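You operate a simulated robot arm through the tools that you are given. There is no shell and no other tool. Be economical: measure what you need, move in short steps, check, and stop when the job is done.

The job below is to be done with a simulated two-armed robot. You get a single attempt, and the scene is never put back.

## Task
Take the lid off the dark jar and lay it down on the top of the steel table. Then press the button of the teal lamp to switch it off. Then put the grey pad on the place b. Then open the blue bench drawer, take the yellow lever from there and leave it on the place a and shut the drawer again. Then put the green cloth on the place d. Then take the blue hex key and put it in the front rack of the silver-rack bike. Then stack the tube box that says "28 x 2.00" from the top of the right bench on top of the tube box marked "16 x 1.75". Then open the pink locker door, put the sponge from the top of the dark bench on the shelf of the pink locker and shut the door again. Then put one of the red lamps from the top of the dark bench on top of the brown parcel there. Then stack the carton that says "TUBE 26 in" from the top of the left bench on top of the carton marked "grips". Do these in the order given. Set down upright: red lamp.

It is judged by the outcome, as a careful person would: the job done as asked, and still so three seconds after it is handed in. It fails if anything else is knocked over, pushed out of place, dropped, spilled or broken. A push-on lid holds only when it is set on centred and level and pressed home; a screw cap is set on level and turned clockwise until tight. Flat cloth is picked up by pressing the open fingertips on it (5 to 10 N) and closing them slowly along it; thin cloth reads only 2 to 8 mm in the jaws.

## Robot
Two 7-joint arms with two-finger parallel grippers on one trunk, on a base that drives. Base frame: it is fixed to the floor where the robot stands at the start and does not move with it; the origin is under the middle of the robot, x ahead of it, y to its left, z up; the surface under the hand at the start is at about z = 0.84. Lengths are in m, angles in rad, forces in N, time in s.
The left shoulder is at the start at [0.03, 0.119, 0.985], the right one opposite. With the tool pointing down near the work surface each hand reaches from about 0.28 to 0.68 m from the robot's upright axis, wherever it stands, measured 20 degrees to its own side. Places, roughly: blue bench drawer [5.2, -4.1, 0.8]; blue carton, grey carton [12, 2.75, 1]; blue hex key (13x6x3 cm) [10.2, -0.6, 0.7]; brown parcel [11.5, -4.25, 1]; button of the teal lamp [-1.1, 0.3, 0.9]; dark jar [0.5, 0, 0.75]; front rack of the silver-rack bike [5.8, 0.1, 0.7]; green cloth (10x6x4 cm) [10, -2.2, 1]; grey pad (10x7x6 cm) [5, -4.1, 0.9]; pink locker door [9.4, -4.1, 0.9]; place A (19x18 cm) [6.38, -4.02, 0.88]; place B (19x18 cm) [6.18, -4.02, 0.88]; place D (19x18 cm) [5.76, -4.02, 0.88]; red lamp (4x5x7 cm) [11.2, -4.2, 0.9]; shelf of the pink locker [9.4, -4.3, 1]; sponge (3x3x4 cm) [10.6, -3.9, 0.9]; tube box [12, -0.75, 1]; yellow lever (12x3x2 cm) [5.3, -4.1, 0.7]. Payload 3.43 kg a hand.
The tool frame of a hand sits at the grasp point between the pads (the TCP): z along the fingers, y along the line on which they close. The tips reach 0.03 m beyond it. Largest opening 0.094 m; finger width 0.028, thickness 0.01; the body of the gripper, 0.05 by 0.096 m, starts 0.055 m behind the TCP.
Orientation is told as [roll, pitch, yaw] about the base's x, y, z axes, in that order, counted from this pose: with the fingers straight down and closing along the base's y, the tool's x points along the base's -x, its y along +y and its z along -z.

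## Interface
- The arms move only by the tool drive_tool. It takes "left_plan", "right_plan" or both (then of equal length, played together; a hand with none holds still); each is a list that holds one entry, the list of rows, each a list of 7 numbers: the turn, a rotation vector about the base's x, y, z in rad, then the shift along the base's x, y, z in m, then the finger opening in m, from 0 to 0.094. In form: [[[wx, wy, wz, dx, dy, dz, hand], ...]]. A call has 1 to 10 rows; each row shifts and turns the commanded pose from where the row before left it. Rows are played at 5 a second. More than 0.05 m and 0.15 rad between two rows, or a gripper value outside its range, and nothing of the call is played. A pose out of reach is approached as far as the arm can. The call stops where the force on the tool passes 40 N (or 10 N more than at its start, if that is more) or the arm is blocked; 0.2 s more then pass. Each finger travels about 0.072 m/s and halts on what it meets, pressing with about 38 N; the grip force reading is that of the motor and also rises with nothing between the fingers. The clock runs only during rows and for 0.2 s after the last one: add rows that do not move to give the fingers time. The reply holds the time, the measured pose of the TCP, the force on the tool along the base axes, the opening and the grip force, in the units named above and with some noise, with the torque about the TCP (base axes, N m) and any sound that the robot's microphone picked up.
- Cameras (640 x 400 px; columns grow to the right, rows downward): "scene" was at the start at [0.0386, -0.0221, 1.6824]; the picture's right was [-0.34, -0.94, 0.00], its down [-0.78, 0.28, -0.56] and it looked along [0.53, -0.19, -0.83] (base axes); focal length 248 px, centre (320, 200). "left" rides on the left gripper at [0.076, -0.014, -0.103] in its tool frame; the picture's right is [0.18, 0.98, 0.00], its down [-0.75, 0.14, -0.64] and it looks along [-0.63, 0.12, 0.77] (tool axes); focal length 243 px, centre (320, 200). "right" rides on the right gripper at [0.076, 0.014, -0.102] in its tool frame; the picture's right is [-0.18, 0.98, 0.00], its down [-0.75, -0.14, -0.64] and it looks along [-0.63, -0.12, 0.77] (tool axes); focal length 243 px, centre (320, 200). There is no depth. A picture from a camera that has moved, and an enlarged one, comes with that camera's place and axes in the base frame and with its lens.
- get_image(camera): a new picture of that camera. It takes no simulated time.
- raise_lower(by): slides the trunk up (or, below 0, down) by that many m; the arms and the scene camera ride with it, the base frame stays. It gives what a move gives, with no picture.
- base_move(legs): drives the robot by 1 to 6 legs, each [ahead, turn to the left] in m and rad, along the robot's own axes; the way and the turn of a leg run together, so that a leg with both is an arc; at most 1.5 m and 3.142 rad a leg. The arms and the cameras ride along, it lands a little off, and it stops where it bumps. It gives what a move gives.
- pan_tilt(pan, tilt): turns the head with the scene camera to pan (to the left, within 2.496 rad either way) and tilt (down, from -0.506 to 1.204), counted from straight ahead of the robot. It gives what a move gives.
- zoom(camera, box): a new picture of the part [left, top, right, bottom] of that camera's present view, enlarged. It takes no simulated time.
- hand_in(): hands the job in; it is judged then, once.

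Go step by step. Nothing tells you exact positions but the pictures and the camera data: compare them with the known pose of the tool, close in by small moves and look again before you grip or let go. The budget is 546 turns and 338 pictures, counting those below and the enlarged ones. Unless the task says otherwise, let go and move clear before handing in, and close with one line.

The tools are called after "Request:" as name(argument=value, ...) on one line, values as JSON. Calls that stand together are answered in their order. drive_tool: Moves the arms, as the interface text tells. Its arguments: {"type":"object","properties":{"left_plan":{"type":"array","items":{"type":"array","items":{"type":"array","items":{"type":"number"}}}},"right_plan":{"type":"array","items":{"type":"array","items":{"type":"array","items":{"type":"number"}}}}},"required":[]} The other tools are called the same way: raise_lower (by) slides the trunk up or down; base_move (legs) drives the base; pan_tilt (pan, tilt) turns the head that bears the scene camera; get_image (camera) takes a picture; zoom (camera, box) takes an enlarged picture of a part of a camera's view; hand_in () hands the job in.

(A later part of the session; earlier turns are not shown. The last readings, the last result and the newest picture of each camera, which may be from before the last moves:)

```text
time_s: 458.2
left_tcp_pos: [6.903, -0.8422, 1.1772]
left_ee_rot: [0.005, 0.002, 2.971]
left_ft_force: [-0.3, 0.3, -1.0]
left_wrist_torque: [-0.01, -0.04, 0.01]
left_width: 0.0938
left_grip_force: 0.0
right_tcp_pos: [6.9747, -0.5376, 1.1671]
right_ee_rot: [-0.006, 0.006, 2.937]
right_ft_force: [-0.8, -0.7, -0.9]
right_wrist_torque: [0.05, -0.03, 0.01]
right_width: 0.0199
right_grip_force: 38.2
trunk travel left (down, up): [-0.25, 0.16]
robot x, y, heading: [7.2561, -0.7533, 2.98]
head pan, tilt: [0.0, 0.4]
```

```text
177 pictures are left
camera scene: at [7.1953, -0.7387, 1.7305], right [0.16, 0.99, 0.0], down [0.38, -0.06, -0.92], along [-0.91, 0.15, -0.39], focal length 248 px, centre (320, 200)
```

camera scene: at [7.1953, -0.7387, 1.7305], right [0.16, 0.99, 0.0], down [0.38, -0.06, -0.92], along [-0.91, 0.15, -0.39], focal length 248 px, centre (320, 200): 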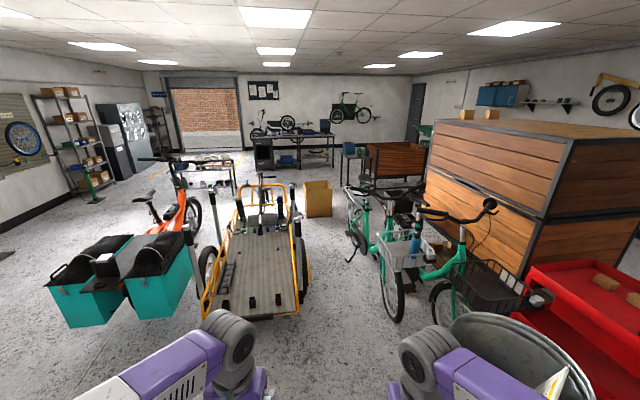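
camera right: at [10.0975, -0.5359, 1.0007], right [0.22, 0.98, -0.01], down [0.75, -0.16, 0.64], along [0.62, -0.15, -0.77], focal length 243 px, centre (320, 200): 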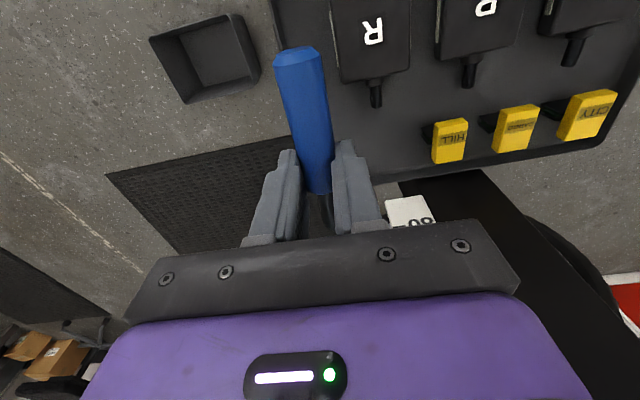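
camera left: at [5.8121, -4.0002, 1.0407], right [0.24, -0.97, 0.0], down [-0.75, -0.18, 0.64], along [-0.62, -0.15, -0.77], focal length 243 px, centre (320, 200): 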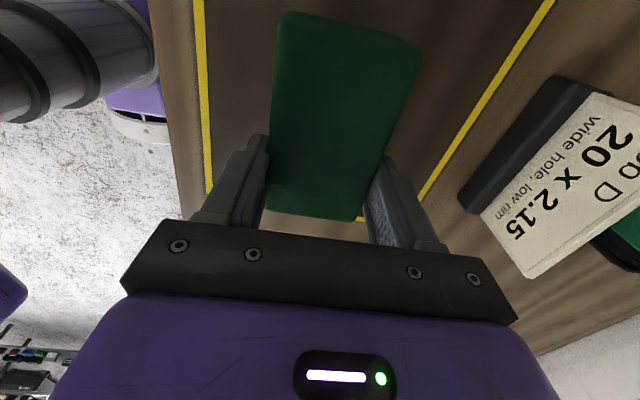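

The rack is at about [5.81, 0.10]; the bin is clear of a standing spot at (6.25, -0.35). I drive there.

Request:
base_move(legs=[[0, -0.22], [1.06, 0], [0, -0.12]])

Request:
pan_tilt(pan=-0.25, tilt=0.85)

Request:
get_image(camera="scene")

```text
time_s: 465.1
left_tcp_pos: [5.9045, -0.3221, 1.1756]
left_ee_rot: [0.008, 0.003, 2.628]
left_ft_force: [0.6, 0.0, 0.2]
left_wrist_torque: [-0.01, -0.01, -0.03]
left_width: 0.0941
left_grip_force: 0.0
right_tcp_pos: [6.0748, -0.0605, 1.1673]
right_ee_rot: [-0.007, 0.004, 2.594]
right_ft_force: [0.1, 0.0, 0.0]
right_wrist_torque: [-0.02, 0.04, 0.01]
right_width: 0.0198
right_grip_force: 37.7
trunk travel left (down, up): [-0.25, 0.16]
robot x, y, heading: [6.2675, -0.3601, 2.639]
head pan, tilt: [0.0, 0.4]
```

```text
time_s: 466.0
left_tcp_pos: [5.9047, -0.3233, 1.1779]
left_ee_rot: [0.003, 0.003, 2.628]
left_ft_force: [-0.6, 0.4, 0.3]
left_wrist_torque: [0.0, -0.03, 0.0]
left_width: 0.094
left_grip_force: 0.1
right_tcp_pos: [6.0751, -0.0598, 1.169]
right_ee_rot: [-0.008, 0.005, 2.595]
right_ft_force: [0.1, -0.7, -0.5]
right_wrist_torque: [-0.05, -0.02, -0.01]
right_width: 0.0199
right_grip_force: 38.2
trunk travel left (down, up): [-0.25, 0.16]
robot x, y, heading: [6.2711, -0.3553, 2.637]
head pan, tilt: [-0.25, 0.85]
```

```text
176 pictures are left
camera scene: at [6.2392, -0.315, 1.6914], right [0.68, 0.73, 0.0], down [0.55, -0.51, -0.66], along [-0.48, 0.45, -0.75], focal length 248 px, centre (320, 200)
```

scene: 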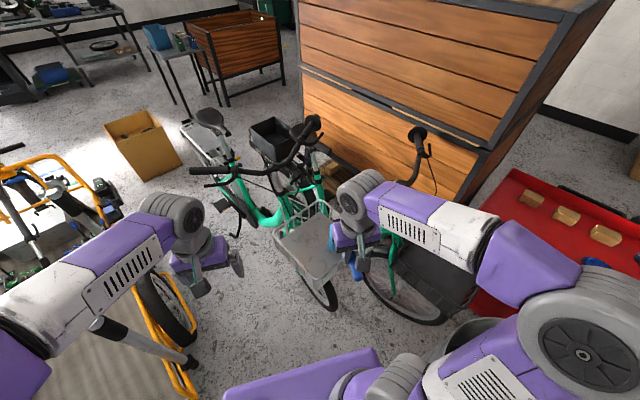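

Request:
zoom(camera="scene", box=[250, 170, 410, 290])

Request:
get_image(camera="right")

```text
3.33 times, centred on (330, 230) of scene
camera zoom: at [6.2392, -0.315, 1.6914], right [0.68, 0.73, 0.0], down [0.55, -0.51, -0.66], along [-0.48, 0.45, -0.75], focal length 827 px, centre (287, 100)
```

zoom: 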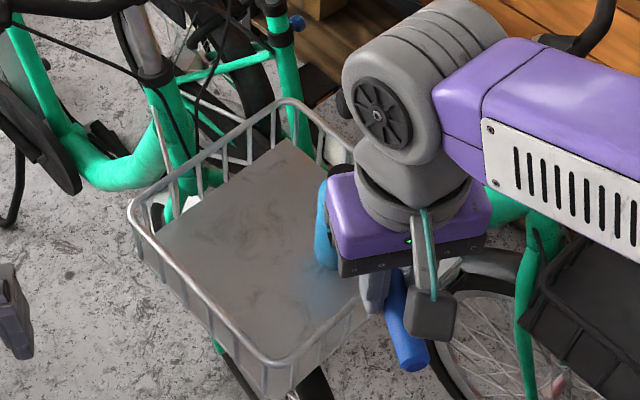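

```text
174 pictures are left
camera right: at [6.1315, -0.1128, 1.27], right [-0.67, -0.74, -0.01], down [-0.58, 0.51, 0.64], along [-0.47, 0.43, -0.77], focal length 243 px, centre (320, 200)
```

right: 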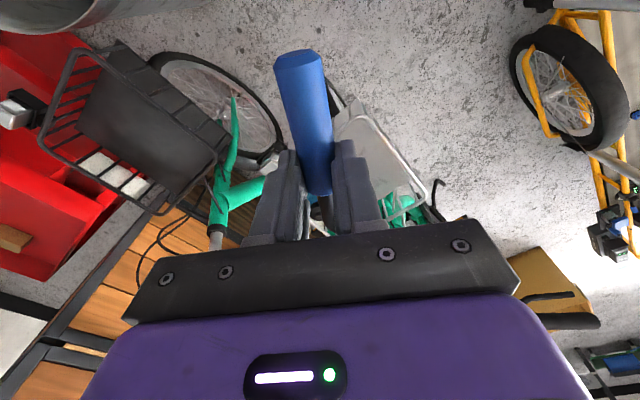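

Request:
drive_tool(right_plan=[[[0, 0, 0, -0.04, 0.015, 0, 0.005], [0, 0, 0, -0.04, 0.015, 0, 0.005], [0, 0, 0, -0.04, 0.015, 0, 0.005], [0, 0, 0, -0.04, 0.015, -0.01, 0.005], [0, 0, 0, -0.04, 0.015, -0.01, 0.005], [0, 0, 0, -0.04, 0.015, -0.01, 0.005], [0, 0, 0, -0.03, 0.01, -0.02, 0.005], [0, 0, 0, 0, 0, 0, 0.005]]])

Request:
get_image(camera="right")

Request:
zoom(camera="scene", box=[230, 150, 390, 290])

```text
time_s: 467.8
left_tcp_pos: [5.905, -0.3237, 1.1777]
left_ee_rot: [0.007, 0.0, 2.627]
left_ft_force: [-0.3, -0.4, 1.1]
left_wrist_torque: [0.02, 0.0, 0.0]
left_width: 0.094
left_grip_force: 0.1
right_tcp_pos: [5.8059, 0.0372, 1.1194]
right_ee_rot: [-0.008, 0.006, 2.597]
right_ft_force: [0.4, 1.1, -1.0]
right_wrist_torque: [0.01, 0.01, -0.01]
right_width: 0.0199
right_grip_force: 38.1
trunk travel left (down, up): [-0.25, 0.16]
robot x, y, heading: [6.267, -0.3558, 2.637]
head pan, tilt: [-0.25, 0.85]
```

```text
173 pictures are left
camera right: at [5.8629, -0.0151, 1.2218], right [-0.67, -0.74, -0.01], down [-0.58, 0.51, 0.64], along [-0.47, 0.43, -0.77], focal length 243 px, centre (320, 200)
```

right: 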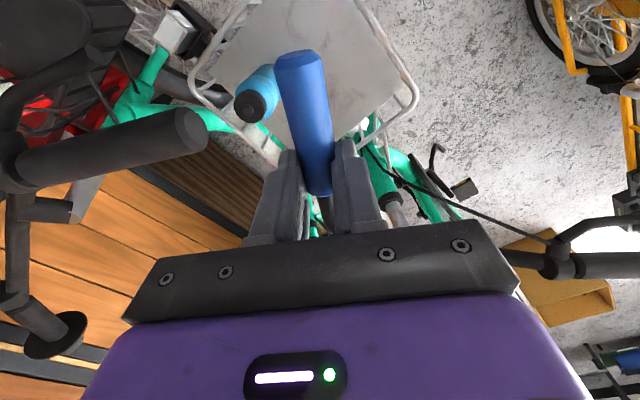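

```text
2.86 times, centred on (310, 220) of scene
camera zoom: at [6.2403, -0.3153, 1.6914], right [0.68, 0.73, 0.0], down [0.55, -0.51, -0.66], along [-0.48, 0.45, -0.75], focal length 709 px, centre (349, 143)
```

zoom: 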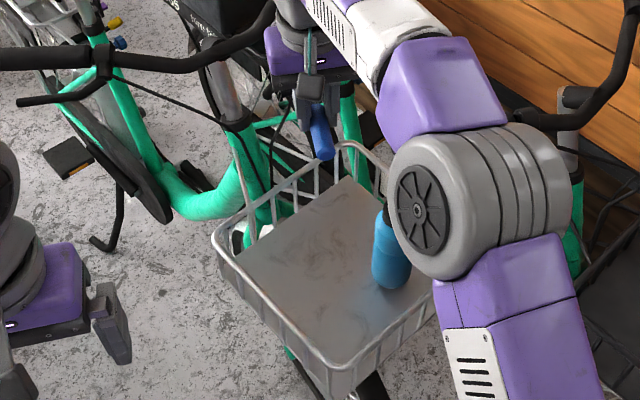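

The rack is a silver basket with a solid floor (z≈0.715) holding a bottle at (5.85, 0.13). I'll lay the hex key in its free left part.

Request:
drive_tool(right_plan=[[[0, 0, 0, -0.025, 0.006, 0, 0.005], [0, 0, 0, -0.026, 0.007, -0.01, 0.005], [0, 0, 0, 0, 0, -0.02, 0.005], [0, 0, 0, 0, 0, 0, 0.005]]])

Request:
raise_lower(by=-0.12)

Request:
get_image(camera="right")

Request:
zoom(camera="scene", box=[230, 150, 390, 290])

```text
time_s: 468.8
left_tcp_pos: [5.9053, -0.3226, 1.1768]
left_ee_rot: [0.005, 0.002, 2.629]
left_ft_force: [0.5, -0.3, -0.4]
left_wrist_torque: [-0.02, 0.0, 0.02]
left_width: 0.0939
left_grip_force: 0.2
right_tcp_pos: [5.7774, 0.0469, 1.0831]
right_ee_rot: [-0.008, 0.007, 2.595]
right_ft_force: [-0.5, 0.1, -0.6]
right_wrist_torque: [0.03, 0.01, 0.01]
right_width: 0.0197
right_grip_force: 38.4
right hand out of reach, approached as far as the arm can: row 2
trunk travel left (down, up): [-0.25, 0.16]
robot x, y, heading: [6.2684, -0.3548, 2.638]
head pan, tilt: [-0.25, 0.85]
```

```text
time_s: 470.3
left_tcp_pos: [5.9048, -0.3232, 1.0561]
left_ee_rot: [0.007, 0.001, 2.63]
left_ft_force: [0.5, 0.0, 0.3]
left_wrist_torque: [-0.03, 0.0, 0.03]
left_width: 0.0939
left_grip_force: 0.1
right_tcp_pos: [5.7758, 0.0462, 0.9644]
right_ee_rot: [-0.007, 0.006, 2.594]
right_ft_force: [0.1, 0.0, -0.5]
right_wrist_torque: [-0.02, 0.0, 0.0]
right_width: 0.0199
right_grip_force: 37.4
trunk travel left (down, up): [-0.13, 0.28]
robot x, y, heading: [6.2658, -0.356, 2.64]
head pan, tilt: [-0.25, 0.85]
```

```text
171 pictures are left
camera right: at [5.8327, -0.0057, 1.0669], right [-0.67, -0.74, -0.01], down [-0.58, 0.51, 0.64], along [-0.47, 0.43, -0.77], focal length 243 px, centre (320, 200)
```

right: 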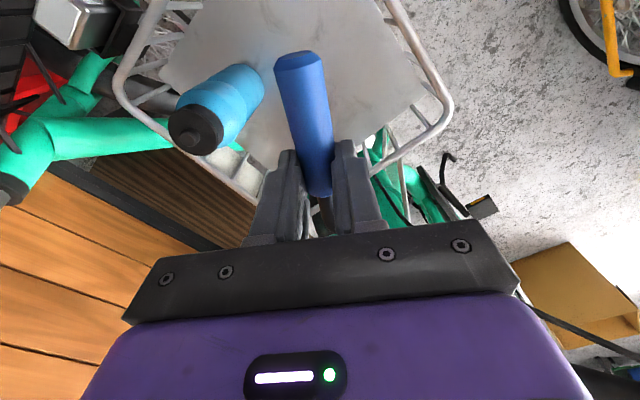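

```text
2.86 times, centred on (310, 220) of scene
camera zoom: at [6.2394, -0.3151, 1.5715], right [0.68, 0.73, 0.0], down [0.55, -0.51, -0.66], along [-0.48, 0.45, -0.75], focal length 709 px, centre (349, 143)
```

zoom: 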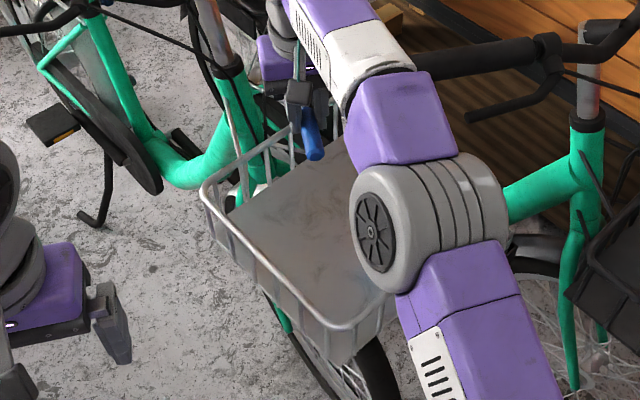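

Request:
drive_tool(right_plan=[[[0, 0, 0, -0.003, 0, -0.045, 0.005], [0, 0, 0, -0.003, 0, -0.045, 0.005], [0, 0, 0, 0, 0, -0.04, 0.005], [0, 0, 0, 0, 0, -0.03, 0.005], [0, 0, 0, 0, 0, 0, 0.005]]])

Request:
get_image(camera="right")

Request:
get_image(camera="scene")

```text
time_s: 471.5
left_tcp_pos: [5.9053, -0.3226, 1.0566]
left_ee_rot: [0.004, 0.003, 2.627]
left_ft_force: [-0.1, 0.0, 0.2]
left_wrist_torque: [0.01, -0.01, 0.04]
left_width: 0.0941
left_grip_force: 0.1
right_tcp_pos: [5.7714, 0.0418, 0.8031]
right_ee_rot: [-0.006, 0.008, 2.595]
right_ft_force: [-0.6, -0.5, -1.4]
right_wrist_torque: [-0.01, -0.01, 0.03]
right_width: 0.0197
right_grip_force: 37.8
trunk travel left (down, up): [-0.13, 0.28]
robot x, y, heading: [6.2669, -0.3581, 2.642]
head pan, tilt: [-0.25, 0.85]
```

```text
169 pictures are left
camera right: at [5.8278, -0.0088, 0.9063], right [-0.67, -0.74, -0.01], down [-0.58, 0.51, 0.64], along [-0.47, 0.43, -0.77], focal length 243 px, centre (320, 200)
```

right: 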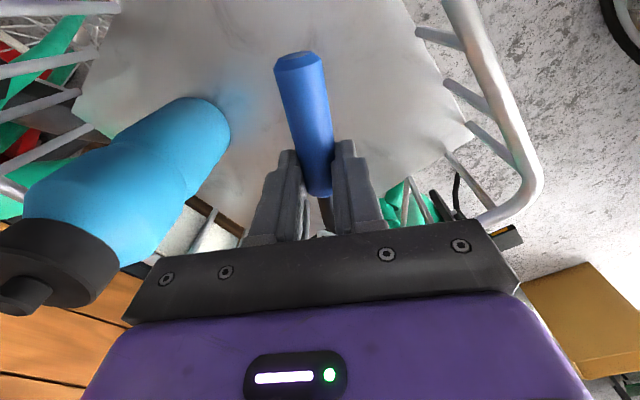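

```text
168 pictures are left
camera scene: at [6.2394, -0.3151, 1.5714], right [0.68, 0.73, 0.0], down [0.55, -0.51, -0.66], along [-0.48, 0.45, -0.75], focal length 248 px, centre (320, 200)
```

scene: 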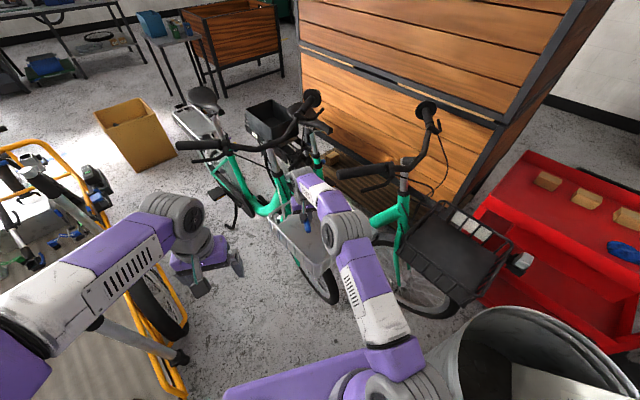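

Request:
drive_tool(right_plan=[[[0, 0, 0, -0.005, -0.009, 0, 0.005], [0, 0, 0, 0, 0, -0.025, 0.005], [0, 0, 0, 0, 0, -0.012, 0.005], [0, 0, 0, 0, 0, -0.006, 0.005], [0, 0, 0, 0, 0, 0, 0.005]]])

Request:
get_image(camera="right")

```text
time_s: 472.7
left_tcp_pos: [5.9044, -0.3234, 1.0567]
left_ee_rot: [0.004, 0.002, 2.63]
left_ft_force: [0.9, 0.3, 0.8]
left_wrist_torque: [-0.01, 0.01, -0.04]
left_width: 0.0941
left_grip_force: 0.1
right_tcp_pos: [5.7651, 0.038, 0.7616]
right_ee_rot: [-0.007, 0.004, 2.595]
right_ft_force: [0.1, -0.5, -1.5]
right_wrist_torque: [0.0, 0.01, 0.0]
right_width: 0.02
right_grip_force: 38.5
trunk travel left (down, up): [-0.13, 0.28]
robot x, y, heading: [6.267, -0.3557, 2.645]
head pan, tilt: [-0.25, 0.85]
```

```text
167 pictures are left
camera right: at [5.8213, -0.0155, 0.8638], right [-0.67, -0.74, -0.01], down [-0.58, 0.51, 0.64], along [-0.47, 0.43, -0.77], focal length 243 px, centre (320, 200)
```

right: 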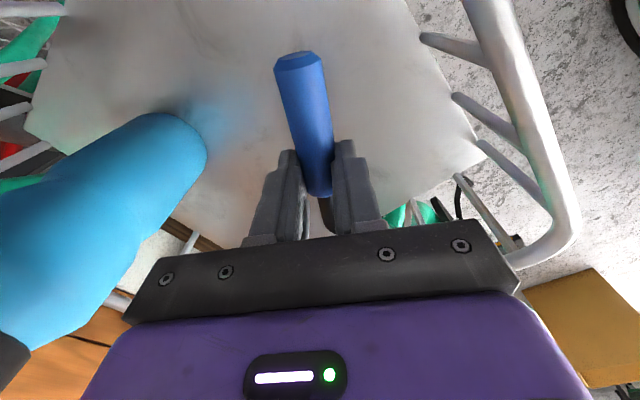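

Request:
drive_tool(right_plan=[[[0, 0, 0, 0, 0, -0.006, 0.005], [0, 0, 0, 0, 0, -0.006, 0.005], [0, 0, 0, 0, 0, -0.005, 0.005], [0, 0, 0, 0, 0, -0.004, 0.005], [0, 0, 0, 0, 0, 0, 0.005]]])

Request:
get_image(camera="right")

```text
time_s: 473.9
left_tcp_pos: [5.9045, -0.3229, 1.0573]
left_ee_rot: [0.006, 0.0, 2.629]
left_ft_force: [0.0, 0.9, -0.2]
left_wrist_torque: [0.0, 0.02, -0.01]
left_width: 0.0941
left_grip_force: 0.0
right_tcp_pos: [5.7656, 0.0368, 0.7407]
right_ee_rot: [-0.007, 0.005, 2.594]
right_ft_force: [-0.3, -0.1, -0.6]
right_wrist_torque: [0.05, -0.03, 0.03]
right_width: 0.0197
right_grip_force: 37.7
trunk travel left (down, up): [-0.13, 0.28]
robot x, y, heading: [6.2713, -0.355, 2.642]
head pan, tilt: [-0.25, 0.85]
```

```text
166 pictures are left
camera right: at [5.8217, -0.015, 0.8426], right [-0.67, -0.74, -0.01], down [-0.58, 0.51, 0.64], along [-0.47, 0.43, -0.77], focal length 243 px, centre (320, 200)
```

right: 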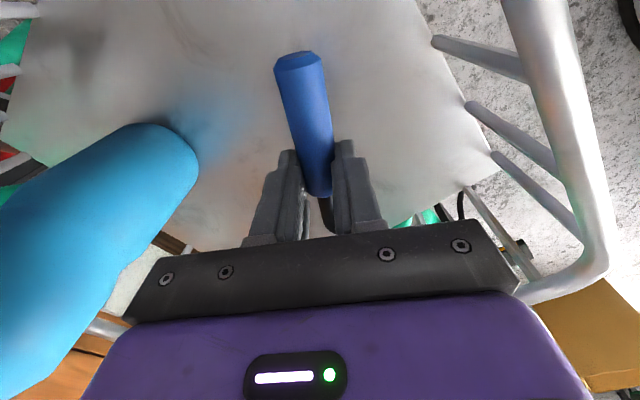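

Request:
drive_tool(right_plan=[[[0, 0, 0, 0, 0, -0.005, 0.005], [0, 0, 0, 0, 0, -0.005, 0.005], [0, 0, 0, 0, 0, -0.004, 0.005], [0, 0, 0, 0, 0, 0, 0.005]]])

```text
time_s: 474.9
left_tcp_pos: [5.9052, -0.3233, 1.0567]
left_ee_rot: [0.006, 0.002, 2.629]
left_ft_force: [-0.3, 0.1, 0.3]
left_wrist_torque: [-0.03, 0.01, -0.01]
left_width: 0.0939
left_grip_force: 0.1
right_tcp_pos: [5.7651, 0.0375, 0.7255]
right_ee_rot: [-0.006, 0.005, 2.595]
right_ft_force: [0.5, 0.2, 0.2]
right_wrist_torque: [-0.02, -0.01, -0.04]
right_width: 0.02
right_grip_force: 37.9
trunk travel left (down, up): [-0.13, 0.28]
robot x, y, heading: [6.269, -0.3557, 2.635]
head pan, tilt: [-0.25, 0.85]
```

Request:
drive_tool(right_plan=[[[0, 0, 0, 0, 0, -0.004, 0.005], [0, 0, 0, 0, 0, -0.004, 0.005], [0, 0, 0, 0, 0, -0.003, 0.005], [0, 0, 0, 0, 0, 0, 0.005]]])

Request:
get_image(camera="right")

```text
time_s: 475.9
left_tcp_pos: [5.9054, -0.3247, 1.0562]
left_ee_rot: [0.003, 0.002, 2.628]
left_ft_force: [-0.8, -0.3, 0.0]
left_wrist_torque: [0.0, 0.0, 0.04]
left_width: 0.0942
left_grip_force: 0.0
right_tcp_pos: [5.7647, 0.0373, 0.7161]
right_ee_rot: [-0.008, 0.005, 2.595]
right_ft_force: [0.8, 0.4, -0.4]
right_wrist_torque: [0.0, 0.02, -0.01]
right_width: 0.0197
right_grip_force: 38.0
trunk travel left (down, up): [-0.13, 0.28]
robot x, y, heading: [6.2711, -0.3539, 2.64]
head pan, tilt: [-0.25, 0.85]
```

```text
165 pictures are left
camera right: at [5.822, -0.0146, 0.8179], right [-0.67, -0.74, -0.01], down [-0.58, 0.51, 0.64], along [-0.47, 0.43, -0.77], focal length 243 px, centre (320, 200)
```

right: 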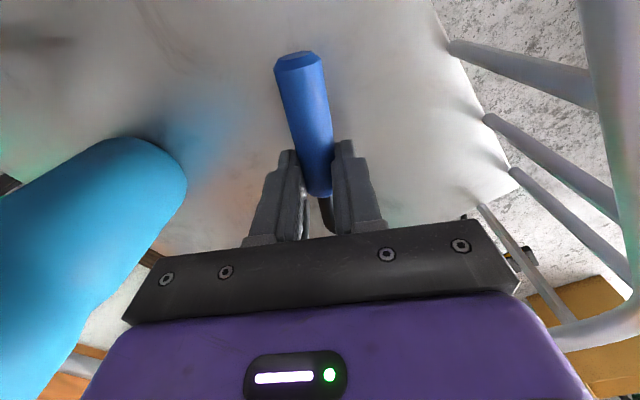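

Request:
drive_tool(right_plan=[[[0, 0, 0, 0, 0, -0.004, 0.005], [0, 0, 0, 0, 0, -0.004, 0.005], [0, 0, 0, 0, 0, -0.004, 0.005], [0, 0, 0, 0, 0, 0, 0.005]]])

Request:
zoom(camera="scene", box=[250, 170, 370, 260])

```text
time_s: 476.9
left_tcp_pos: [5.9038, -0.324, 1.0581]
left_ee_rot: [0.007, 0.0, 2.629]
left_ft_force: [0.2, 0.0, -0.2]
left_wrist_torque: [0.02, 0.01, -0.02]
left_width: 0.0942
left_grip_force: 0.1
right_tcp_pos: [5.7632, 0.0392, 0.702]
right_ee_rot: [-0.008, 0.007, 2.595]
right_ft_force: [0.5, -0.5, -0.2]
right_wrist_torque: [0.01, 0.0, 0.02]
right_width: 0.0198
right_grip_force: 38.1
trunk travel left (down, up): [-0.13, 0.28]
robot x, y, heading: [6.2687, -0.356, 2.641]
head pan, tilt: [-0.25, 0.85]
```

```text
4.44 times, centred on (310, 215) of scene
camera zoom: at [6.2393, -0.315, 1.5713], right [0.68, 0.73, 0.0], down [0.55, -0.51, -0.66], along [-0.48, 0.45, -0.75], focal length 1102 px, centre (364, 133)
```

zoom: 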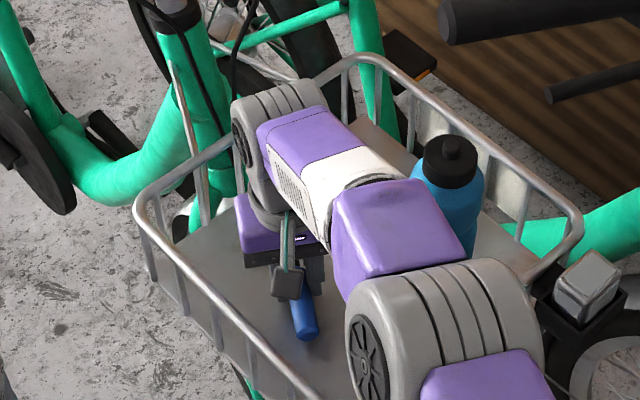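

Request:
drive_tool(right_plan=[[[0, 0, 0, 0, 0, -0.003, 0.005], [0, 0, 0, 0, 0, -0.003, 0.005], [0, 0, 0, 0, 0, -0.003, 0.005], [0, 0, 0, 0, 0, 0, 0.005]]])

```text
time_s: 477.9
left_tcp_pos: [5.9049, -0.3233, 1.0574]
left_ee_rot: [0.006, 0.001, 2.629]
left_ft_force: [-0.5, -0.3, -0.8]
left_wrist_torque: [-0.03, 0.04, -0.03]
left_width: 0.0941
left_grip_force: 0.0
right_tcp_pos: [5.764, 0.0372, 0.6946]
right_ee_rot: [-0.006, 0.004, 2.595]
right_ft_force: [1.0, -0.7, 1.2]
right_wrist_torque: [-0.02, 0.1, -0.03]
right_width: 0.0197
right_grip_force: 37.8
trunk travel left (down, up): [-0.13, 0.28]
robot x, y, heading: [6.2697, -0.3563, 2.641]
head pan, tilt: [-0.25, 0.85]
```

Request:
drive_tool(right_plan=[[[0, 0, 0, 0, 0, -0.002, 0.005], [0, 0, 0, 0, 0, -0.002, 0.005], [0, 0, 0, 0, 0, 0, 0.005]]])

Request:
get_image(camera="right")

```text
time_s: 478.7
left_tcp_pos: [5.9056, -0.3243, 1.0574]
left_ee_rot: [0.006, -0.002, 2.629]
left_ft_force: [0.5, 0.0, 0.0]
left_wrist_torque: [0.02, -0.02, 0.01]
left_width: 0.0939
left_grip_force: 0.1
right_tcp_pos: [5.7652, 0.0371, 0.694]
right_ee_rot: [-0.004, 0.0, 2.596]
right_ft_force: [6.8, -0.8, 19.8]
right_wrist_torque: [-0.19, 0.39, 0.07]
right_width: 0.0197
right_grip_force: 38.1
trunk travel left (down, up): [-0.13, 0.28]
robot x, y, heading: [6.2722, -0.353, 2.634]
head pan, tilt: [-0.25, 0.85]
```

```text
163 pictures are left
camera right: at [5.822, -0.0155, 0.7957], right [-0.67, -0.74, -0.01], down [-0.57, 0.51, 0.64], along [-0.48, 0.43, -0.77], focal length 243 px, centre (320, 200)
```

right: 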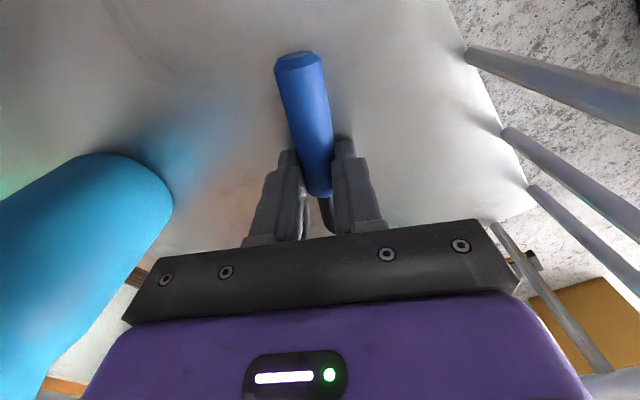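

Contact with the rack floor. I ease off, open modestly, and rise straight up.

Request:
drive_tool(right_plan=[[[0, 0, 0, 0, 0, 0.002, 0.005], [0, 0, 0, 0, 0, 0, 0.025], [0, 0, 0, 0, 0, 0, 0.035], [0, 0, 0, 0, 0, 0.02, 0.035], [0, 0, 0, 0, 0, 0.04, 0.035], [0, 0, 0, 0, 0, 0.05, 0.035], [0, 0, 0, 0, 0, 0.05, 0.035], [0, 0, 0, 0, 0, 0.05, 0.035], [0, 0, 0, 0, 0, 0.05, 0.035]]])

Request:
get_image(camera="right")

```text
time_s: 480.7
left_tcp_pos: [5.9046, -0.324, 1.0568]
left_ee_rot: [0.003, 0.001, 2.629]
left_ft_force: [-0.9, 0.1, 0.4]
left_wrist_torque: [0.01, 0.01, -0.01]
left_width: 0.094
left_grip_force: 0.1
right_tcp_pos: [5.7653, 0.0377, 0.9521]
right_ee_rot: [-0.006, 0.006, 2.594]
right_ft_force: [-0.2, 0.4, 0.4]
right_wrist_torque: [-0.01, 0.0, 0.0]
right_width: 0.0352
right_grip_force: 0.2
trunk travel left (down, up): [-0.13, 0.28]
robot x, y, heading: [6.268, -0.3523, 2.638]
head pan, tilt: [-0.25, 0.85]
```

```text
162 pictures are left
camera right: at [5.8213, -0.015, 1.0555], right [-0.67, -0.74, -0.01], down [-0.58, 0.51, 0.64], along [-0.47, 0.43, -0.77], focal length 243 px, centre (320, 200)
```

right: 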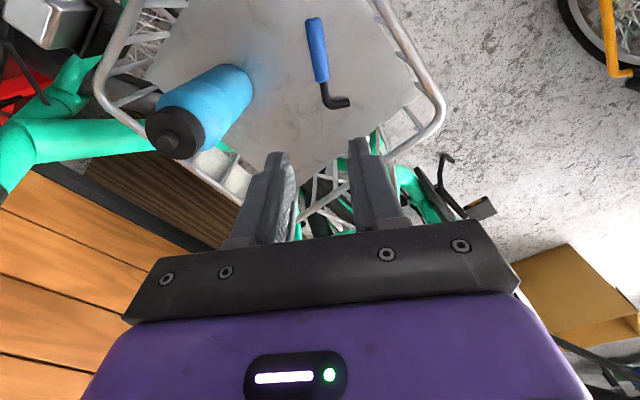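

The hex key lies in the silver rack next to the bottle. I pull the arm back and reverse out.

Request:
drive_tool(right_plan=[[[0, 0, 0, 0.01, -0.005, 0.045, 0.05], [0, 0, 0, 0.03, -0.01, 0.03, 0.094], [0, 0, 0, 0.045, -0.015, 0, 0.094], [0, 0, 0, 0.045, -0.015, 0, 0.094], [0, 0, 0, 0.045, -0.015, 0, 0.094], [0, 0, 0, 0.045, -0.015, 0, 0.094], [0, 0, 0, 0.045, -0.015, 0, 0.094], [0, 0, 0, 0.045, -0.015, 0, 0.094]]])

Request:
raise_lower(by=0.12)

Request:
base_move(legs=[[0, 0.12], [-1.06, 0], [0, -2.95], [1.3, 0], [0.3, 0]])

Request:
pan_tilt(pan=0, tilt=0.4)

Request:
get_image(camera="scene")

```text
time_s: 482.5
left_tcp_pos: [5.905, -0.3224, 1.0575]
left_ee_rot: [0.007, -0.001, 2.629]
left_ft_force: [0.6, -0.9, 0.1]
left_wrist_torque: [0.01, 0.0, 0.01]
left_width: 0.094
left_grip_force: 0.0
right_tcp_pos: [6.0784, -0.0657, 1.0283]
right_ee_rot: [-0.006, 0.002, 2.599]
right_ft_force: [-0.2, 0.8, -0.4]
right_wrist_torque: [0.01, 0.0, -0.01]
right_width: 0.094
right_grip_force: 0.1
trunk travel left (down, up): [-0.13, 0.28]
robot x, y, heading: [6.2693, -0.3553, 2.642]
head pan, tilt: [-0.25, 0.85]
```

```text
time_s: 484.0
left_tcp_pos: [5.9044, -0.3236, 1.1769]
left_ee_rot: [0.005, 0.003, 2.628]
left_ft_force: [-0.3, 0.1, -0.2]
left_wrist_torque: [0.0, 0.0, 0.0]
left_width: 0.0939
left_grip_force: 0.1
right_tcp_pos: [6.0773, -0.0671, 1.1462]
right_ee_rot: [-0.006, 0.006, 2.596]
right_ft_force: [0.5, -0.1, 0.4]
right_wrist_torque: [-0.01, 0.02, -0.01]
right_width: 0.0943
right_grip_force: 0.1
trunk travel left (down, up): [-0.25, 0.16]
robot x, y, heading: [6.2701, -0.353, 2.641]
head pan, tilt: [-0.25, 0.85]
```

```text
time_s: 504.7
left_tcp_pos: [9.1888, -0.9498, 1.1763]
left_ee_rot: [0.005, 0.002, -0.178]
left_ft_force: [-0.2, -0.7, 0.3]
left_wrist_torque: [0.02, 0.02, -0.01]
left_width: 0.0942
left_grip_force: 0.1
right_tcp_pos: [9.1102, -1.2495, 1.1461]
right_ee_rot: [-0.007, 0.006, -0.213]
right_ft_force: [-0.6, 0.4, 0.3]
right_wrist_torque: [0.0, 0.02, -0.06]
right_width: 0.094
right_grip_force: 0.0
trunk travel left (down, up): [-0.25, 0.16]
robot x, y, heading: [8.8334, -1.0402, -0.165]
head pan, tilt: [-0.25, 0.85]
```

```text
time_s: 505.6
left_tcp_pos: [9.1879, -0.9505, 1.178]
left_ee_rot: [0.006, 0.001, -0.178]
left_ft_force: [0.0, 0.4, 0.3]
left_wrist_torque: [-0.03, 0.02, 0.0]
left_width: 0.0939
left_grip_force: 0.0
right_tcp_pos: [9.1102, -1.25, 1.1473]
right_ee_rot: [-0.007, 0.004, -0.211]
right_ft_force: [0.8, -0.2, 0.4]
right_wrist_torque: [0.05, -0.01, -0.01]
right_width: 0.0938
right_grip_force: 0.1
trunk travel left (down, up): [-0.25, 0.16]
robot x, y, heading: [8.8331, -1.04, -0.173]
head pan, tilt: [0.0, 0.4]
```

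```text
161 pictures are left
camera scene: at [8.8968, -1.0474, 1.7304], right [-0.17, -0.99, 0.0], down [-0.38, 0.07, -0.92], along [0.91, -0.15, -0.39], focal length 248 px, centre (320, 200)
```

scene: 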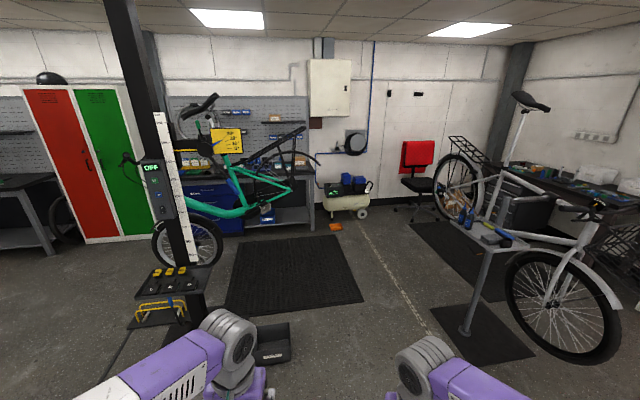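

Request:
zoom(camera="scene", box=[140, 100, 380, 250])

```text
2.67 times, centred on (260, 175) of scene
camera zoom: at [8.8968, -1.0474, 1.7304], right [-0.17, -0.99, 0.0], down [-0.38, 0.07, -0.92], along [0.91, -0.15, -0.39], focal length 662 px, centre (480, 267)
```

zoom: 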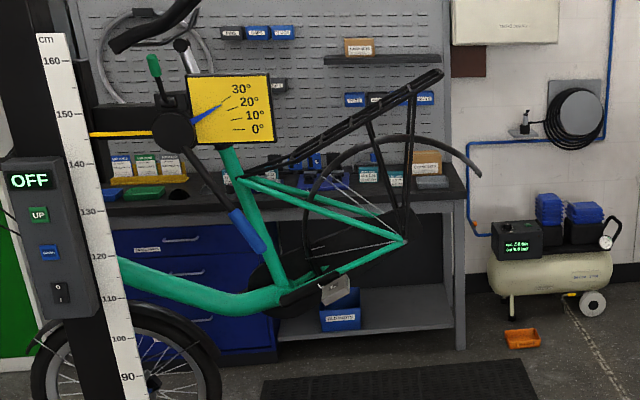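

The teal tube boxes are on the right end of the bench near [11.8, -1.1]; a tilted teal bike hangs in front at x≈10.6. I raise the trunk and pass south of the bike.

Request:
raise_lower(by=0.16)

Request:
base_move(legs=[[0, -0.65], [0.98, 0], [0, 0.81], [0.35, 0]])

Request:
get_image(camera="scene")

```text
time_s: 507.4
left_tcp_pos: [9.1877, -0.9496, 1.3358]
left_ee_rot: [0.005, 0.004, -0.178]
left_ft_force: [-0.3, 0.3, -0.2]
left_wrist_torque: [-0.01, -0.02, -0.05]
left_width: 0.0938
left_grip_force: 0.1
right_tcp_pos: [9.1102, -1.2495, 1.3065]
right_ee_rot: [-0.007, 0.005, -0.211]
right_ft_force: [0.0, -1.0, -0.6]
right_wrist_torque: [0.0, 0.01, 0.01]
right_width: 0.094
right_grip_force: 0.1
trunk travel left (down, up): [-0.41, 0.0]
robot x, y, heading: [8.8333, -1.0387, -0.166]
head pan, tilt: [0.0, 0.4]
```

```text
time_s: 518.3
left_tcp_pos: [10.1963, -1.623, 1.3378]
left_ee_rot: [0.006, -0.001, -0.027]
left_ft_force: [-0.2, -0.6, 0.0]
left_wrist_torque: [0.02, 0.02, 0.02]
left_width: 0.0941
left_grip_force: 0.0
right_tcp_pos: [10.1631, -1.9318, 1.3076]
right_ee_rot: [-0.007, 0.004, -0.057]
right_ft_force: [-0.1, 0.8, 0.2]
right_wrist_torque: [0.0, -0.01, 0.0]
right_width: 0.0941
right_grip_force: 0.1
trunk travel left (down, up): [-0.41, 0.0]
robot x, y, heading: [9.8641, -1.7649, -0.011]
head pan, tilt: [0.0, 0.4]
```

```text
159 pictures are left
camera scene: at [9.924, -1.7646, 1.8905], right [-0.01, -1.0, 0.0], down [-0.39, 0.01, -0.92], along [0.92, -0.01, -0.39], focal length 248 px, centre (320, 200)
```

scene: 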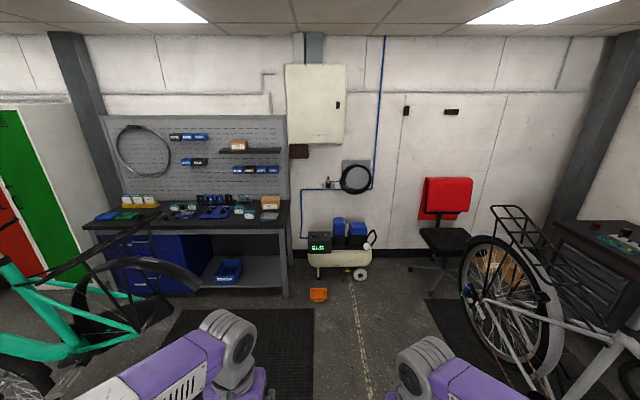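

Request:
zoom(camera="scene", box=[80, 130, 320, 280])

```text
2.67 times, centred on (200, 205) of scene
camera zoom: at [9.924, -1.7646, 1.8905], right [-0.01, -1.0, 0.0], down [-0.39, 0.01, -0.92], along [0.92, -0.01, -0.39], focal length 662 px, centre (640, 187)
```

zoom: 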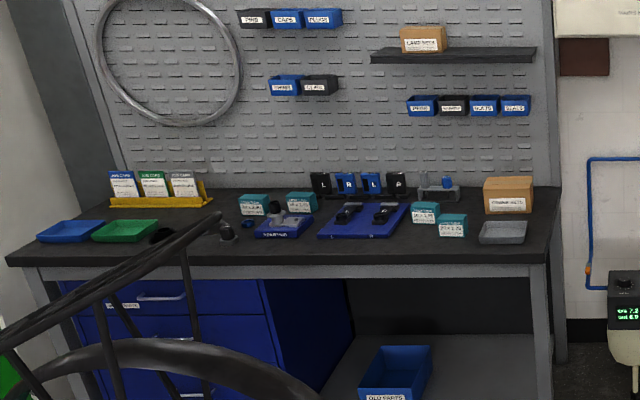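

Request:
base_move(legs=[[1.2, 0]])

Request:
pan_tilt(pan=0.6, tilt=0.6)

Request:
get_image(camera="scene")

```text
time_s: 524.4
left_tcp_pos: [11.4049, -1.6477, 1.3365]
left_ee_rot: [0.007, 0.001, -0.032]
left_ft_force: [0.4, -0.7, 1.3]
left_wrist_torque: [0.0, -0.01, 0.01]
left_width: 0.094
left_grip_force: 0.0
right_tcp_pos: [11.3731, -1.956, 1.308]
right_ee_rot: [-0.007, 0.004, -0.065]
right_ft_force: [0.3, 0.4, 0.3]
right_wrist_torque: [0.03, -0.03, -0.03]
right_width: 0.0939
right_grip_force: 0.1
trunk travel left (down, up): [-0.41, 0.0]
robot x, y, heading: [11.0706, -1.787, -0.019]
head pan, tilt: [0.0, 0.4]
```

```text
time_s: 525.4
left_tcp_pos: [11.4062, -1.6478, 1.3373]
left_ee_rot: [0.005, 0.0, -0.032]
left_ft_force: [0.1, 0.4, -0.1]
left_wrist_torque: [0.0, -0.01, 0.02]
left_width: 0.0941
left_grip_force: 0.0
right_tcp_pos: [11.3725, -1.9553, 1.307]
right_ee_rot: [-0.006, 0.007, -0.063]
right_ft_force: [0.0, 0.3, 0.0]
right_wrist_torque: [0.0, 0.01, 0.01]
right_width: 0.094
right_grip_force: 0.0
trunk travel left (down, up): [-0.41, 0.0]
robot x, y, heading: [11.0682, -1.7879, -0.023]
head pan, tilt: [0.6, 0.6]
```

```text
157 pictures are left
camera scene: at [11.1143, -1.7361, 1.8723], right [0.55, -0.84, 0.0], down [-0.47, -0.31, -0.83], along [0.69, 0.45, -0.56], focal length 248 px, centre (320, 200)
```

scene: 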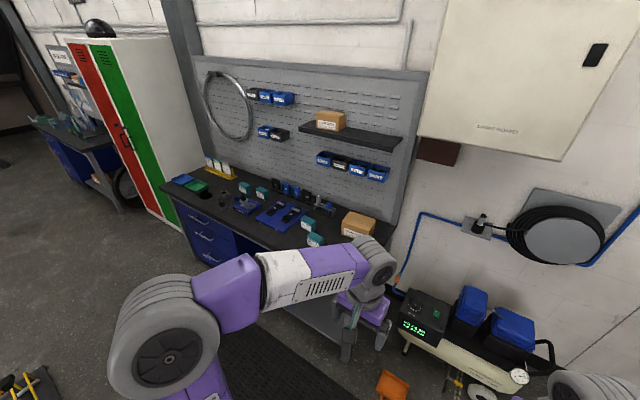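

Request:
zoom(camera="scene", box=[220, 170, 380, 260])

```text
4.00 times, centred on (300, 215) of scene
camera zoom: at [11.1143, -1.7361, 1.8723], right [0.55, -0.84, 0.0], down [-0.47, -0.31, -0.83], along [0.69, 0.45, -0.56], focal length 992 px, centre (400, 140)
```

zoom: 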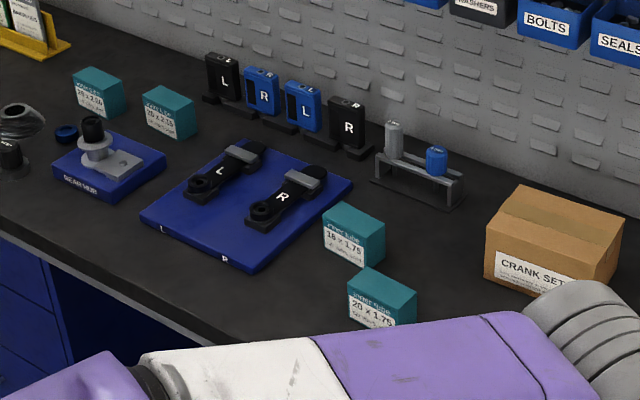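

Request:
zoom(camera="scene", box=[234, 180, 274, 205])

Request:
zoom(camera="scene", box=[295, 215, 335, 250])

```text
16.00 times, centred on (254, 192) of scene
camera zoom: at [11.1143, -1.7361, 1.8723], right [0.55, -0.84, 0.0], down [-0.47, -0.31, -0.83], along [0.69, 0.45, -0.56], focal length 3969 px, centre (1376, 320)
```

zoom: 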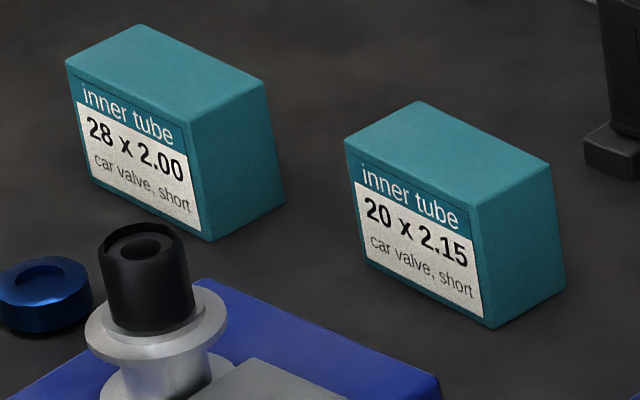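

```text
11.43 times, centred on (315, 232) of scene
camera zoom: at [11.1143, -1.7361, 1.8723], right [0.55, -0.84, 0.0], down [-0.47, -0.31, -0.83], along [0.69, 0.45, -0.56], focal length 2835 px, centre (377, -171)
```

zoom: 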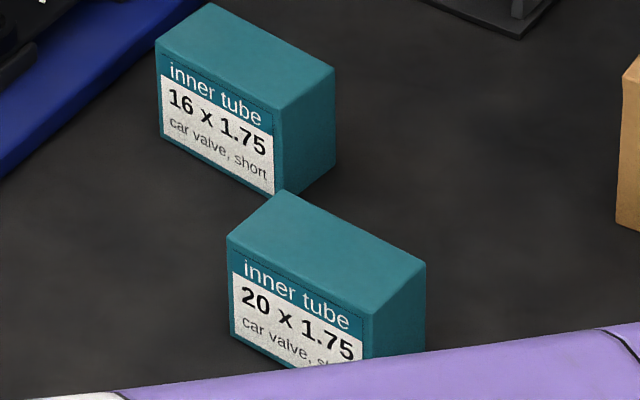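

"28 x 2.00" stands at about [12.07, -0.46], "16 x 1.75" at about [12.0, -1.06]. I move in front of the bench between them.

Request:
base_move(legs=[[0.24, 0], [0, 1.59], [0.95, 0], [0, -1.57]])

Request:
pan_tilt(pan=0.2, tilt=0.8)

Request:
get_image(camera="scene")

```text
time_s: 539.4
left_tcp_pos: [11.6246, -0.7014, 1.3381]
left_ee_rot: [0.006, -0.001, -0.01]
left_ft_force: [0.6, 0.5, -0.7]
left_wrist_torque: [-0.02, 0.01, 0.01]
left_width: 0.0942
left_grip_force: 0.0
right_tcp_pos: [11.5978, -1.012, 1.3075]
right_ee_rot: [-0.007, 0.006, -0.043]
right_ft_force: [-0.5, 0.4, 0.3]
right_wrist_torque: [-0.04, 0.03, 0.0]
right_width: 0.0941
right_grip_force: 0.0
trunk travel left (down, up): [-0.41, 0.0]
robot x, y, heading: [11.2942, -0.8486, -0.0]
head pan, tilt: [0.6, 0.6]
```

```text
time_s: 540.3
left_tcp_pos: [11.6246, -0.7022, 1.3373]
left_ee_rot: [0.004, 0.0, -0.01]
left_ft_force: [-0.1, 0.4, -0.1]
left_wrist_torque: [-0.02, 0.02, -0.01]
left_width: 0.0941
left_grip_force: 0.1
right_tcp_pos: [11.5982, -1.0114, 1.3074]
right_ee_rot: [-0.004, 0.005, -0.044]
right_ft_force: [0.0, 1.1, 0.1]
right_wrist_torque: [0.0, -0.02, -0.04]
right_width: 0.0941
right_grip_force: 0.0
trunk travel left (down, up): [-0.41, 0.0]
robot x, y, heading: [11.2921, -0.8484, -0.004]
head pan, tilt: [0.201, 0.799]
```

```text
153 pictures are left
camera scene: at [11.3411, -0.8314, 1.8554], right [0.2, -0.98, 0.0], down [-0.7, -0.14, -0.7], along [0.68, 0.14, -0.72], focal length 248 px, centre (320, 200)
```

scene: 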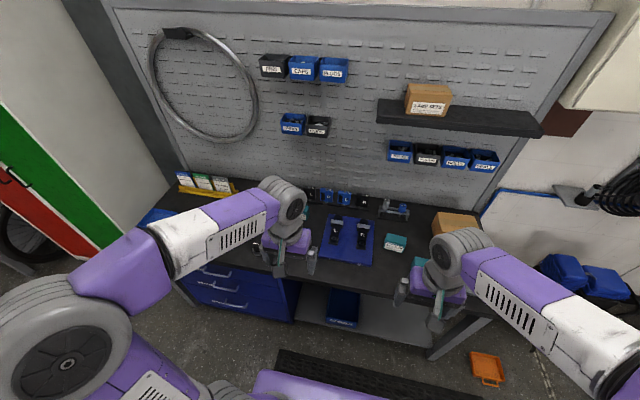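

Request:
base_move(legs=[[0.17, 0]])

Request:
raise_lower(by=-0.16)

Request:
get_image(camera="scene")

Request:
get_image(camera="left")

```text
time_s: 541.7
left_tcp_pos: [11.7939, -0.7016, 1.338]
left_ee_rot: [0.004, 0.0, -0.007]
left_ft_force: [0.5, 0.3, -0.7]
left_wrist_torque: [-0.01, 0.01, 0.0]
left_width: 0.0938
left_grip_force: 0.1
right_tcp_pos: [11.7654, -1.0098, 1.307]
right_ee_rot: [-0.005, 0.007, -0.039]
right_ft_force: [-1.1, 0.0, -0.9]
right_wrist_torque: [0.0, 0.03, -0.02]
right_width: 0.0942
right_grip_force: 0.1
trunk travel left (down, up): [-0.41, 0.0]
robot x, y, heading: [11.4616, -0.8463, 0.001]
head pan, tilt: [0.201, 0.799]
```

```text
time_s: 543.6
left_tcp_pos: [11.7937, -0.7012, 1.1766]
left_ee_rot: [0.006, 0.001, -0.008]
left_ft_force: [-0.3, -0.2, -0.7]
left_wrist_torque: [-0.04, 0.01, -0.01]
left_width: 0.0941
left_grip_force: 0.1
right_tcp_pos: [11.7674, -1.01, 1.1475]
right_ee_rot: [-0.007, 0.006, -0.039]
right_ft_force: [-0.5, -0.6, -0.5]
right_wrist_torque: [0.0, -0.01, 0.03]
right_width: 0.0939
right_grip_force: 0.0
trunk travel left (down, up): [-0.25, 0.16]
robot x, y, heading: [11.4573, -0.8479, 0.009]
head pan, tilt: [0.201, 0.799]
```

```text
152 pictures are left
camera scene: at [11.5103, -0.8308, 1.6955], right [0.2, -0.98, 0.0], down [-0.7, -0.15, -0.7], along [0.68, 0.14, -0.72], focal length 248 px, centre (320, 200)
```

scene: 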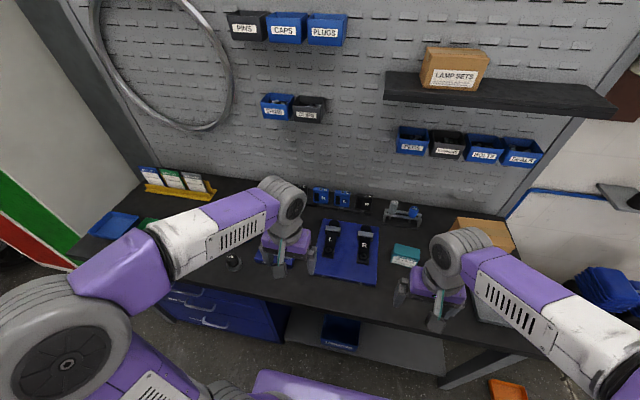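

```text
151 pictures are left
camera left: at [11.7182, -0.7153, 1.279], right [-0.18, 0.98, 0.01], down [0.75, 0.13, 0.64], along [0.63, 0.12, -0.77], focal length 243 px, centre (320, 200)
```

left: 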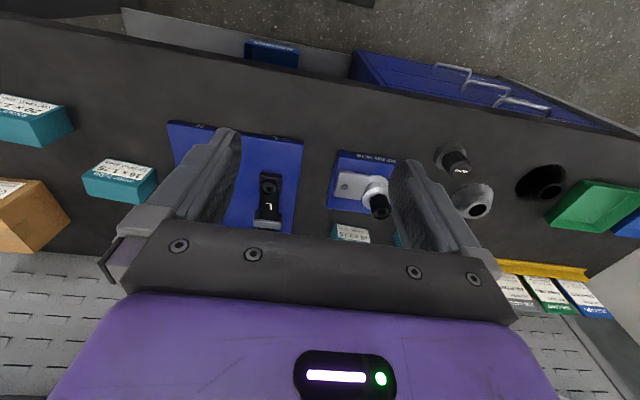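

Request:
base_move(legs=[[-0.25, 0], [0, 0.4], [0.29, 0], [0, -0.4]])

Request:
drive_tool(left_plan=[[[0, 0, 0, 0.02, 0.04, 0, 0.094], [0, 0, 0, 0.03, 0.03, 0, 0.094], [0, 0, 0, 0.03, 0.02, 0, 0.094], [0, 0, 0, 0, 0, 0, 0.094]]])

Request:
get_image(camera="left")

Request:
get_image(camera="scene")

```text
time_s: 549.4
left_tcp_pos: [11.8111, -0.5907, 1.1779]
left_ee_rot: [0.005, -0.001, -0.009]
left_ft_force: [-0.5, 0.5, 0.4]
left_wrist_torque: [-0.03, 0.04, 0.04]
left_width: 0.094
left_grip_force: 0.0
right_tcp_pos: [11.785, -0.8979, 1.1478]
right_ee_rot: [-0.008, 0.005, -0.041]
right_ft_force: [-0.2, 0.7, 0.6]
right_wrist_torque: [-0.01, 0.01, 0.01]
right_width: 0.0939
right_grip_force: 0.1
trunk travel left (down, up): [-0.25, 0.16]
robot x, y, heading: [11.4758, -0.7361, 0.005]
head pan, tilt: [0.201, 0.799]
```

```text
time_s: 550.4
left_tcp_pos: [11.8895, -0.4991, 1.1776]
left_ee_rot: [0.006, 0.0, -0.009]
left_ft_force: [-1.3, 0.1, -0.4]
left_wrist_torque: [-0.03, 0.01, -0.05]
left_width: 0.0938
left_grip_force: 0.1
right_tcp_pos: [11.7855, -0.8977, 1.1482]
right_ee_rot: [-0.008, 0.005, -0.041]
right_ft_force: [0.9, 0.6, 0.2]
right_wrist_torque: [0.0, 0.01, 0.0]
right_width: 0.0942
right_grip_force: 0.0
trunk travel left (down, up): [-0.25, 0.16]
robot x, y, heading: [11.4797, -0.7399, 0.011]
head pan, tilt: [0.201, 0.799]
```

```text
150 pictures are left
camera left: at [11.8139, -0.514, 1.28], right [-0.18, 0.98, 0.01], down [0.75, 0.13, 0.64], along [0.63, 0.12, -0.77], focal length 243 px, centre (320, 200)
```

left: 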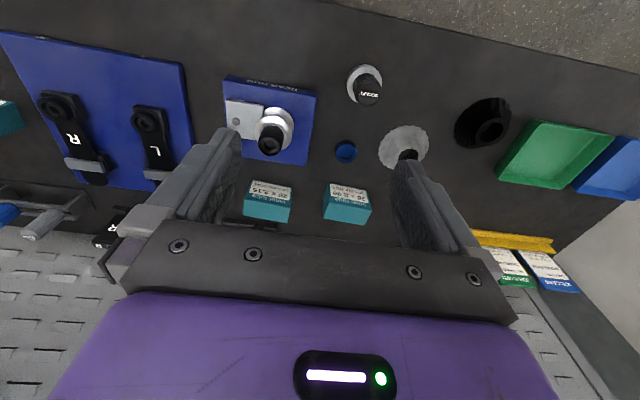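

```text
149 pictures are left
camera scene: at [11.5271, -0.7193, 1.6954], right [0.2, -0.98, 0.0], down [-0.7, -0.15, -0.7], along [0.68, 0.14, -0.72], focal length 248 px, centre (320, 200)
```

scene: 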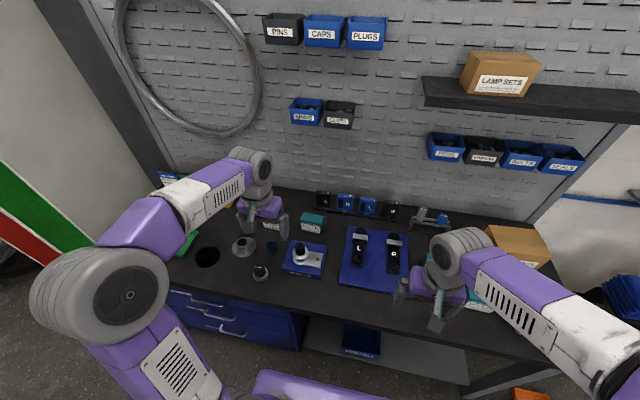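

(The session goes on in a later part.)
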